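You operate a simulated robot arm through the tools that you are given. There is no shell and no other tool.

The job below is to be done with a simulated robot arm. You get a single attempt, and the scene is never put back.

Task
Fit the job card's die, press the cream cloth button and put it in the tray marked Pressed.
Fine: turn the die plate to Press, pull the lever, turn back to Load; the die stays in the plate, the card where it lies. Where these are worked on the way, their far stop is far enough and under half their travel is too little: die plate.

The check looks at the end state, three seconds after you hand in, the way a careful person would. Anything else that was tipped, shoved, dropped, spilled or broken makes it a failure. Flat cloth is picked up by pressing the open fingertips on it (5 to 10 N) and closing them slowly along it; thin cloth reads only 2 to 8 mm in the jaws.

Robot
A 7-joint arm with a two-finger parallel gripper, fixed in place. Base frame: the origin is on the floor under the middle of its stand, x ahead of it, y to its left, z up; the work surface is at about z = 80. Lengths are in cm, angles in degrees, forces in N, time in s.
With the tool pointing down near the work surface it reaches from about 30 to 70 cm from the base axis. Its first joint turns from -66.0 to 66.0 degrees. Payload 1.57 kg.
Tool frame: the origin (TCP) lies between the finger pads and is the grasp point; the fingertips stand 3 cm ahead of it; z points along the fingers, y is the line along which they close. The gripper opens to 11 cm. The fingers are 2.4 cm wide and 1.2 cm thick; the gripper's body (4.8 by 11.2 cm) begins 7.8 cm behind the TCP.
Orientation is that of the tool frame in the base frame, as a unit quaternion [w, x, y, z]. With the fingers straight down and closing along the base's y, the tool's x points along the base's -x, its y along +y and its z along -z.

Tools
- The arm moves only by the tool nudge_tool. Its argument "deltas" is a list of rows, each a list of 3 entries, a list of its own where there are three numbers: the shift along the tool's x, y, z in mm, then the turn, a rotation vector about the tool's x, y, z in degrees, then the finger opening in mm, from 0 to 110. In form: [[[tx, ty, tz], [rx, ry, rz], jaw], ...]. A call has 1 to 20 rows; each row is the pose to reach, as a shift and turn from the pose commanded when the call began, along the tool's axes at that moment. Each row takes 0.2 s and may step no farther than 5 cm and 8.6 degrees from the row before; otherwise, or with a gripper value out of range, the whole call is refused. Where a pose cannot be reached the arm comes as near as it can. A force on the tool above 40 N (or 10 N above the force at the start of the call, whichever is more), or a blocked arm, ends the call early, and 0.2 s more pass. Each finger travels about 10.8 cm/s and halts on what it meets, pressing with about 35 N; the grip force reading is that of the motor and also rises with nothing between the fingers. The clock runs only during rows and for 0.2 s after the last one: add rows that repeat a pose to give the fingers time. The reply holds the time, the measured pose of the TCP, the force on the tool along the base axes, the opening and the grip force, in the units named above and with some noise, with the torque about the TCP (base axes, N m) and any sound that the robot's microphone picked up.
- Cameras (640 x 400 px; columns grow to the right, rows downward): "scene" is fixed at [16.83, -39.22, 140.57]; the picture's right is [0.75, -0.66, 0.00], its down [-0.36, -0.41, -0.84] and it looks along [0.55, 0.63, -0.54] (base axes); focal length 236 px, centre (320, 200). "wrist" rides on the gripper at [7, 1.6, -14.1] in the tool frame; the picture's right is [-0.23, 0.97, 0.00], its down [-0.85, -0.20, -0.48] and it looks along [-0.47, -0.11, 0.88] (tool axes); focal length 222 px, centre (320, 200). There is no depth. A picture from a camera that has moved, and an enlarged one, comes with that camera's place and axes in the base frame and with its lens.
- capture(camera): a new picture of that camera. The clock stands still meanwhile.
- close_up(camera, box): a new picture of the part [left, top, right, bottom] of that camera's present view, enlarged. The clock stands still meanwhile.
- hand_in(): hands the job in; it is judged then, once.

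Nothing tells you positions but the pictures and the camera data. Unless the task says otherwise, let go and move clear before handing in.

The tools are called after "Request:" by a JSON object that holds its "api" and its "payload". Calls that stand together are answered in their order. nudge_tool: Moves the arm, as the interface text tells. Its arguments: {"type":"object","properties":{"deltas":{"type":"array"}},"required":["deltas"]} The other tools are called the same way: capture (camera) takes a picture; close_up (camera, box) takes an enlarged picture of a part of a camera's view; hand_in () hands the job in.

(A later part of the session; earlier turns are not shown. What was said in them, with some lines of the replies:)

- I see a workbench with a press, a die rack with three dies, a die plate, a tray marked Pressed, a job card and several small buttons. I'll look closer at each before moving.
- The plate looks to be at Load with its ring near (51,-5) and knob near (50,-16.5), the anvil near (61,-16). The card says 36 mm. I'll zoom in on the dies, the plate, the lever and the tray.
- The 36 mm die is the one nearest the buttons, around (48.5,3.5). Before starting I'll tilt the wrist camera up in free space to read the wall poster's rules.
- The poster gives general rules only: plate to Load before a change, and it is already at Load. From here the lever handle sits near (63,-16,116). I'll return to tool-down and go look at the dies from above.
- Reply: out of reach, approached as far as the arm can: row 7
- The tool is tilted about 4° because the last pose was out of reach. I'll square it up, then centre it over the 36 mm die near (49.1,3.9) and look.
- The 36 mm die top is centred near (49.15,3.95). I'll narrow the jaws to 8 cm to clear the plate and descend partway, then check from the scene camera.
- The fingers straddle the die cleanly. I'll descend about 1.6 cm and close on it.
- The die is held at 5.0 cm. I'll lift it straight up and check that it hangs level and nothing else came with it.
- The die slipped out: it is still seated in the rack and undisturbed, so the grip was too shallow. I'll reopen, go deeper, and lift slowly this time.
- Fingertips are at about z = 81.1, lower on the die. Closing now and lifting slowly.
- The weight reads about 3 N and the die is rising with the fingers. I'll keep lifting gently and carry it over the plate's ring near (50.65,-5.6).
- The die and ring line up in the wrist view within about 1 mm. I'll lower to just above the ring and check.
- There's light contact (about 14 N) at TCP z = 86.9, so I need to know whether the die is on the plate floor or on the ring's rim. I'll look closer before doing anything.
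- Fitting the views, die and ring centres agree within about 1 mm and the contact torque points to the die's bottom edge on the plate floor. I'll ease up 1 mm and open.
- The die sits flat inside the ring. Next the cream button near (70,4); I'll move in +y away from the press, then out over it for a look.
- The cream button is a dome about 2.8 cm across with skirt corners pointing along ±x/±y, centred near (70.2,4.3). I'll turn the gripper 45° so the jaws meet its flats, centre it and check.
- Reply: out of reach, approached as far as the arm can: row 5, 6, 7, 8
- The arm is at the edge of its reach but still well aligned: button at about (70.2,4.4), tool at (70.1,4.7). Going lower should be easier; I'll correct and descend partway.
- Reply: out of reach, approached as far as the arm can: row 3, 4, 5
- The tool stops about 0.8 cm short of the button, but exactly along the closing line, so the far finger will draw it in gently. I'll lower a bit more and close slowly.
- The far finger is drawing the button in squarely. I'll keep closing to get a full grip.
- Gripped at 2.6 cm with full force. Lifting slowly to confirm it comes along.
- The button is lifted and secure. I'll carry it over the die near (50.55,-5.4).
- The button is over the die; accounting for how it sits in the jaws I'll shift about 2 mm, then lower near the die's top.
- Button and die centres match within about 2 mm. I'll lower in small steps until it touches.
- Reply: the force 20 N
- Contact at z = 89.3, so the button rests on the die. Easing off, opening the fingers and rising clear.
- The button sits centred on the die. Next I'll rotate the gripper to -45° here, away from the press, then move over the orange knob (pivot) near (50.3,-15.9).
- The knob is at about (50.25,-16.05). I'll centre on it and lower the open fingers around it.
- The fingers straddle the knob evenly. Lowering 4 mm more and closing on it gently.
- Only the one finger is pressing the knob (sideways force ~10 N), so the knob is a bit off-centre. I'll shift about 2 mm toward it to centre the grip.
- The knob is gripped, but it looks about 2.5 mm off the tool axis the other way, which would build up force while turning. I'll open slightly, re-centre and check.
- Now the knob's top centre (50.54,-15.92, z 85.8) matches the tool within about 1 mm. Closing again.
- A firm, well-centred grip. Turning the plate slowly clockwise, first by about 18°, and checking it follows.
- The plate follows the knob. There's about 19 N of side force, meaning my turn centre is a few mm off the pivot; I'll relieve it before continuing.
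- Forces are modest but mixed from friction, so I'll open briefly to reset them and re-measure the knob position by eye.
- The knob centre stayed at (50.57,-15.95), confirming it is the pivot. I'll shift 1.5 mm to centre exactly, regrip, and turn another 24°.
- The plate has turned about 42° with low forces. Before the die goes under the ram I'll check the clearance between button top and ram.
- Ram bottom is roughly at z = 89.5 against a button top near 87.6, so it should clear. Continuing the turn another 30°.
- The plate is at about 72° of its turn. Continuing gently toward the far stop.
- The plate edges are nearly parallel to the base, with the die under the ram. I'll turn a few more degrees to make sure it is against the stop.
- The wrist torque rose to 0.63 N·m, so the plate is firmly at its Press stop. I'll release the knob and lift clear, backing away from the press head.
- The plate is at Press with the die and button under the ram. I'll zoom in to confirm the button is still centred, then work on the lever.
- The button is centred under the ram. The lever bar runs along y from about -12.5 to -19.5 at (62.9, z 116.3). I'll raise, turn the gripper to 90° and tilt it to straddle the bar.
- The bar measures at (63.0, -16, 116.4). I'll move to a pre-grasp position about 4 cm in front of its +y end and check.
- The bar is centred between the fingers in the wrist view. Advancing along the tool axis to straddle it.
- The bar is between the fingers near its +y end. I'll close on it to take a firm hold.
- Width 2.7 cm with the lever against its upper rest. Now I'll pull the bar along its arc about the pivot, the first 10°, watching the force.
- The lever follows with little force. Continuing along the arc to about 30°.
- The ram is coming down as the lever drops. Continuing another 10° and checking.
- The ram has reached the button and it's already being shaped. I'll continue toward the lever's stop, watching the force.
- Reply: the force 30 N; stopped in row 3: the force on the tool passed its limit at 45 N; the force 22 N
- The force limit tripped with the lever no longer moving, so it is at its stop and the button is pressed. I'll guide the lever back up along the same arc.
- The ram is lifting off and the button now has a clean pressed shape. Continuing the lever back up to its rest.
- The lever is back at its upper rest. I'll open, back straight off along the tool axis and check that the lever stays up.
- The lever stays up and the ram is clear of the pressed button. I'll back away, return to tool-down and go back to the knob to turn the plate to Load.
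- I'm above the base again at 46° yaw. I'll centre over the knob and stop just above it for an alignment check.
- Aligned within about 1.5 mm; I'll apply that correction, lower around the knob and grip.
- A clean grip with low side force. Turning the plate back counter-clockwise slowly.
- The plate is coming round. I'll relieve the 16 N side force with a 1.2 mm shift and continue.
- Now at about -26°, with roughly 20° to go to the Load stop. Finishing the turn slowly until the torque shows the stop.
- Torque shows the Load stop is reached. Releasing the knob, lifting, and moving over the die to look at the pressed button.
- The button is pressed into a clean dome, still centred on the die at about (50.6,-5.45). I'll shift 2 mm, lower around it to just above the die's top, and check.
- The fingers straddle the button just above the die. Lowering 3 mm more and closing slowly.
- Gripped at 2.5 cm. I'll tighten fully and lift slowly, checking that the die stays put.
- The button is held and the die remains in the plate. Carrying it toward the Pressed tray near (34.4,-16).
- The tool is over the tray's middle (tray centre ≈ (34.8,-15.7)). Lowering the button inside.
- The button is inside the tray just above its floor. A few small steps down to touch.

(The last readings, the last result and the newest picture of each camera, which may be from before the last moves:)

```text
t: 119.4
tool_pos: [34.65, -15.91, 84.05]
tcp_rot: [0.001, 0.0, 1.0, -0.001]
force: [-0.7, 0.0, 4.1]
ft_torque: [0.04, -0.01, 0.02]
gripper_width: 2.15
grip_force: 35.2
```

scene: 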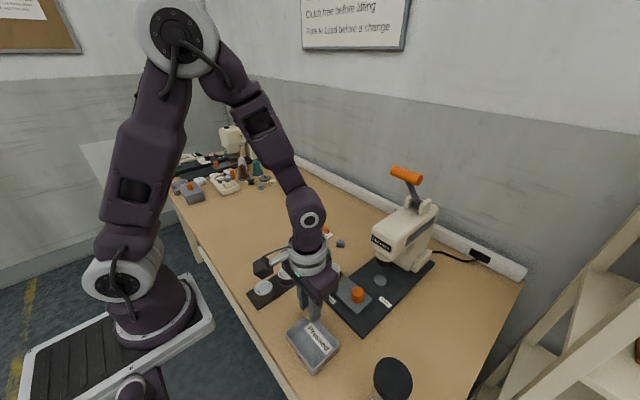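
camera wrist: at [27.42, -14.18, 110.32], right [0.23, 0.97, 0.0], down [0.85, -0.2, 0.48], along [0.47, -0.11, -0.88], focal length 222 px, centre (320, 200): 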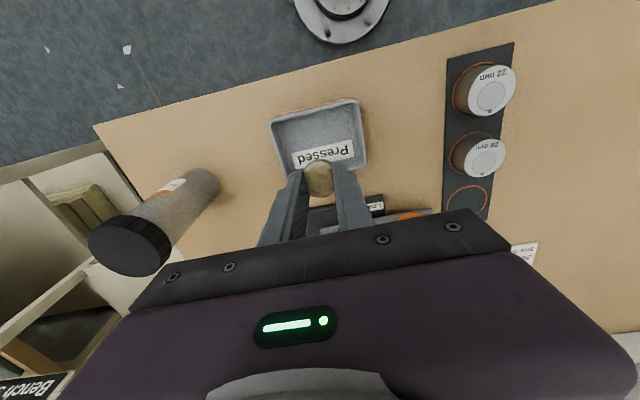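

Light contact with the tray floor (4 N). Opening slowly and lifting straight out.

Request:
{"api": "nudge_tool", "payload": {"deltas": [[[0, 0, 0], [0, 0, 0], 24], [[0, 0, 0], [0, 0, 0], 30], [[0, 0, 0], [0, 0, 0], 37], [[0, 0, 0], [0, 0, 0], 44], [[0, 0, 0], [0, 0, 0], 50], [[0, 0, 0], [0, 0, 0], 50], [[0, 0, -15], [0, 0, 0], 50], [[0, 0, -40], [0, 0, 0], 50], [[0, 0, -80], [0, 0, 0], 50], [[0, 0, -120], [0, 0, 0], 50], [[0, 0, -160], [0, 0, 0], 50], [[0, 0, -160], [0, 0, 0], 50]]}}

Request:
{"api": "capture", "payload": {"camera": "wrist"}}

Request:
{"api": "close_up", "payload": {"camera": "scene", "box": [275, 300, 355, 380]}}

Request:
{"api": "capture", "payload": {"camera": "scene"}}

```text
t: 122.0
tool_pos: [34.66, -15.9, 100.22]
tcp_rot: [0.001, -0.001, 1.0, 0.001]
force: [0.1, -0.2, 0.9]
ft_torque: [0.01, 0.0, -0.01]
gripper_width: 5.01
grip_force: 0.0
```

```text
taken
camera wrist: at [27.54, -14.13, 114.32], right [0.23, 0.97, 0.0], down [0.85, -0.2, 0.48], along [0.47, -0.11, -0.88], focal length 222 px, centre (320, 200)
```

wrist: 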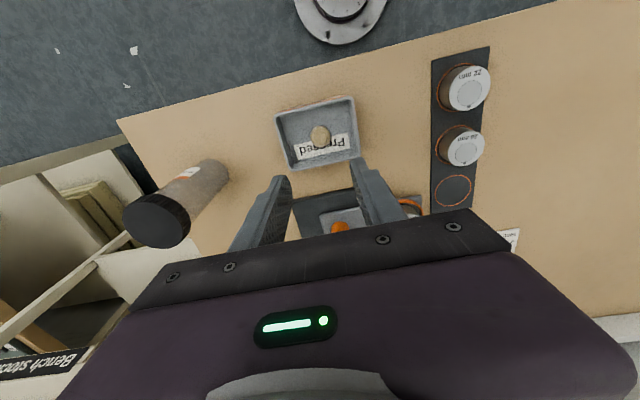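

```text
5.00 times, centred on (315, 340) of scene
camera zoom: at [16.83, -39.22, 140.57], right [0.75, -0.66, 0.0], down [-0.36, -0.41, -0.84], along [0.55, 0.63, -0.54], focal length 1182 px, centre (345, -500)
```

zoom: 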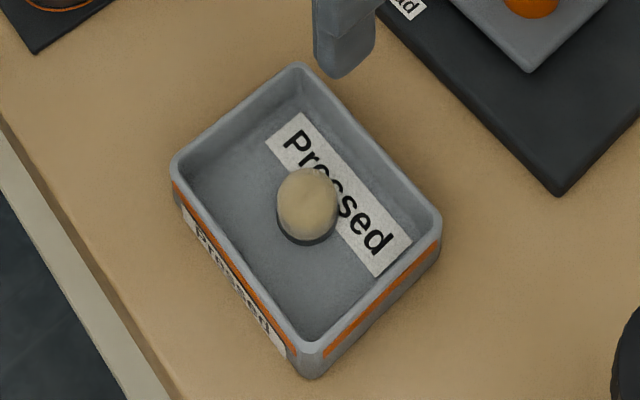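

```text
taken
```

scene: 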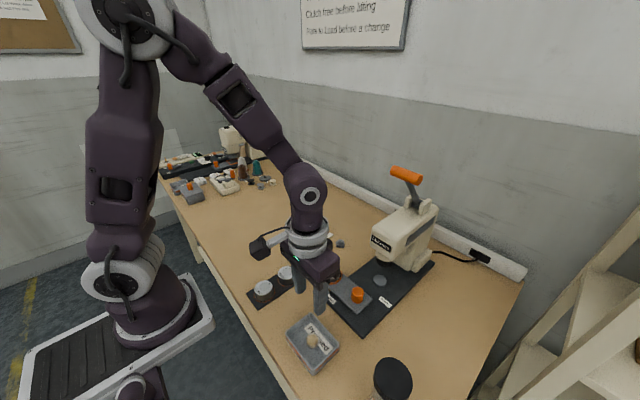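

The pressed button rests in the Pressed tray. I'll move the arm up and clear, then check the whole scene before handing in.

Request:
{"api": "nudge_tool", "payload": {"deltas": [[[-8, 20, -40], [0, 0, 0], 50], [[-16, 45, -80], [0, 0, 0], 50], [[-26, 75, -120], [0, 0, 0], 50], [[-36, 105, -160], [0, 0, 0], 50], [[-46, 135, -200], [0, 0, 0], 50], [[-56, 145, -240], [0, 0, 0], 50], [[-58, 146, -270], [0, 0, 0], 50], [[-58, 146, -270], [0, 0, 0], 50]]}}

Request:
{"api": "capture", "payload": {"camera": "scene"}}

Request:
{"api": "close_up", "payload": {"camera": "scene", "box": [240, 210, 440, 335]}}

Request:
{"api": "close_up", "payload": {"camera": "wrist", "box": [220, 40, 400, 240]}}

Request:
{"api": "close_up", "payload": {"camera": "scene", "box": [275, 300, 355, 380]}}

```text
refused: row 3 steps farther than a row can; nothing moved
```

```text
taken
```

scene: 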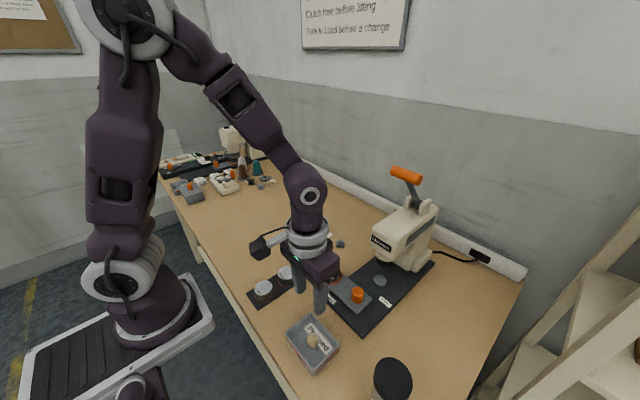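

```text
3.20 times, centred on (340, 272) of scene
camera zoom: at [16.83, -39.22, 140.57], right [0.75, -0.66, 0.0], down [-0.36, -0.41, -0.84], along [0.55, 0.63, -0.54], focal length 756 px, centre (256, -32)
```

zoom: 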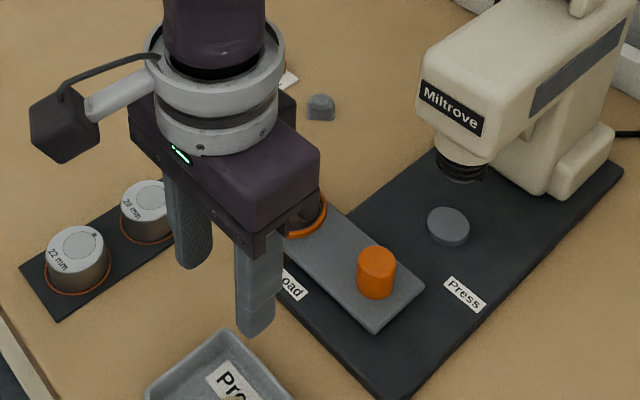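

```text
2.00 times, centred on (310, 140) of wrist
camera zoom: at [27.54, -14.13, 114.32], right [0.23, 0.97, 0.0], down [0.85, -0.2, 0.48], along [0.47, -0.11, -0.88], focal length 444 px, centre (340, 320)
```

zoom: 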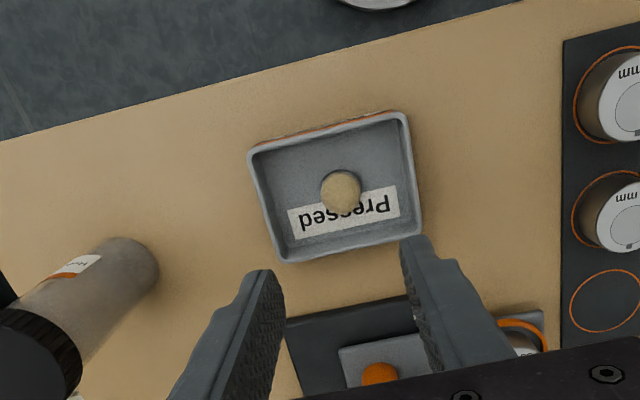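

```text
5.00 times, centred on (315, 340) of scene
camera zoom: at [16.83, -39.22, 140.57], right [0.75, -0.66, 0.0], down [-0.36, -0.41, -0.84], along [0.55, 0.63, -0.54], focal length 1182 px, centre (345, -500)
```

zoom: 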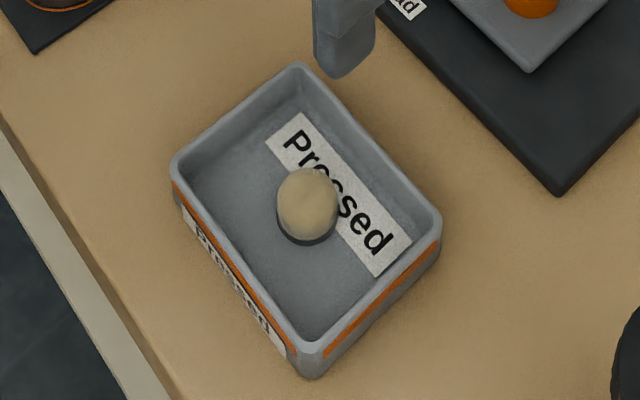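

The move was refused for too large a step and nothing moved. I'll repeat it with smaller steps, rising first and then shifting away.

Request:
{"api": "nudge_tool", "payload": {"deltas": [[[0, 0, -35], [0, 0, 0], 50], [[0, 5, -70], [0, 0, 0], 50], [[-5, 20, -105], [0, 0, 0], 50], [[-12, 40, -140], [0, 0, 0], 50], [[-20, 65, -175], [0, 0, 0], 50], [[-28, 90, -210], [0, 0, 0], 50], [[-36, 115, -240], [0, 0, 0], 50], [[-44, 140, -265], [0, 0, 0], 50], [[-44, 140, -265], [0, 0, 0], 50]]}}

Request:
{"api": "capture", "payload": {"camera": "scene"}}

Request:
{"api": "close_up", "payload": {"camera": "scene", "box": [240, 210, 440, 335]}}

Request:
{"api": "close_up", "payload": {"camera": "wrist", "box": [220, 40, 400, 240]}}

```text
t: 124.0
tool_pos: [39.14, -1.59, 126.44]
tcp_rot: [0.0, -0.001, 1.0, 0.001]
force: [0.1, 0.2, -0.6]
ft_torque: [0.0, 0.01, 0.0]
gripper_width: 4.99
grip_force: 0.0
```

```text
taken
```

scene: 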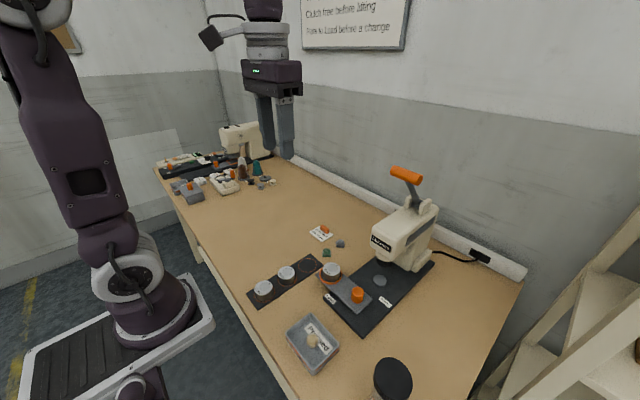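

```text
3.20 times, centred on (340, 272) of scene
camera zoom: at [16.83, -39.22, 140.57], right [0.75, -0.66, 0.0], down [-0.36, -0.41, -0.84], along [0.55, 0.63, -0.54], focal length 756 px, centre (256, -32)
```

zoom: 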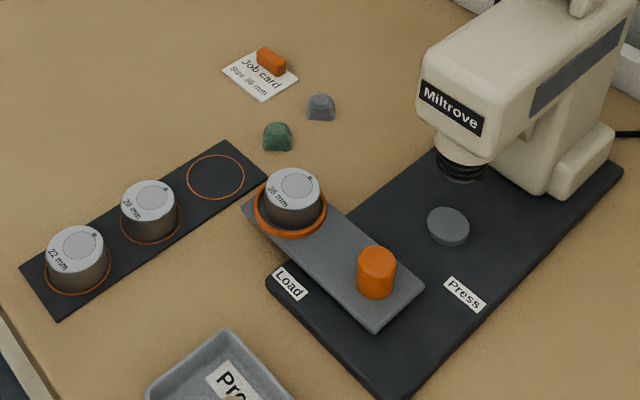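

```text
2.00 times, centred on (310, 140) of wrist
camera zoom: at [32.0, 0.0, 140.62], right [0.23, 0.97, 0.0], down [0.85, -0.2, 0.48], along [0.47, -0.11, -0.88], focal length 444 px, centre (340, 320)
```

zoom: 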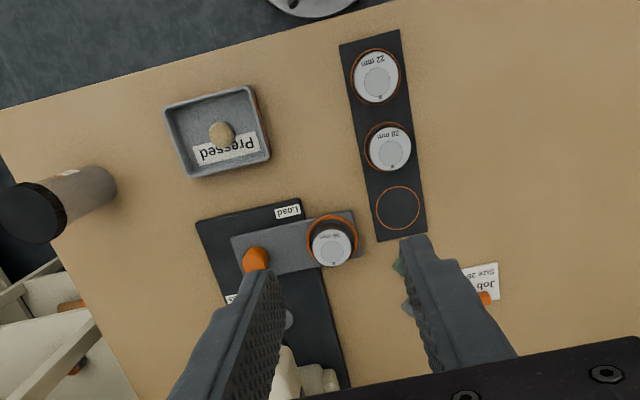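

Everything checks out: the plate is back at Load with the 36 mm die in it, and the lever is up. The card, the other dies and the other buttons are where they were, the pressed cream button is in the Pressed tray, and the arm is clear. Handing in.

Request:
{"api": "hand_in", "payload": {}}

```text
The job is handed in.
```

The job is done and handed in. The cream cloth button was pressed with the 36 mm die and is now in the tray marked Pressed.

- **Die:** the card asked for 36 mm, so I took that die from the rack and set it in the plate, where it stays. The first lift slipped and left the die seated in the rack. A deeper grip worked.
- **Pressing:** I turned the plate to its Press stop and pulled the lever down to its stop. Afterwards I brought the lever back up by hand and turned the plate back to its Load stop. The button came out as a clean round dome.
- **Everything else:** in the last pictures, the job card, the 22 mm and 28 mm dies, and the green and grey buttons were where they started. The arm was clear of the bench with nothing in the gripper.
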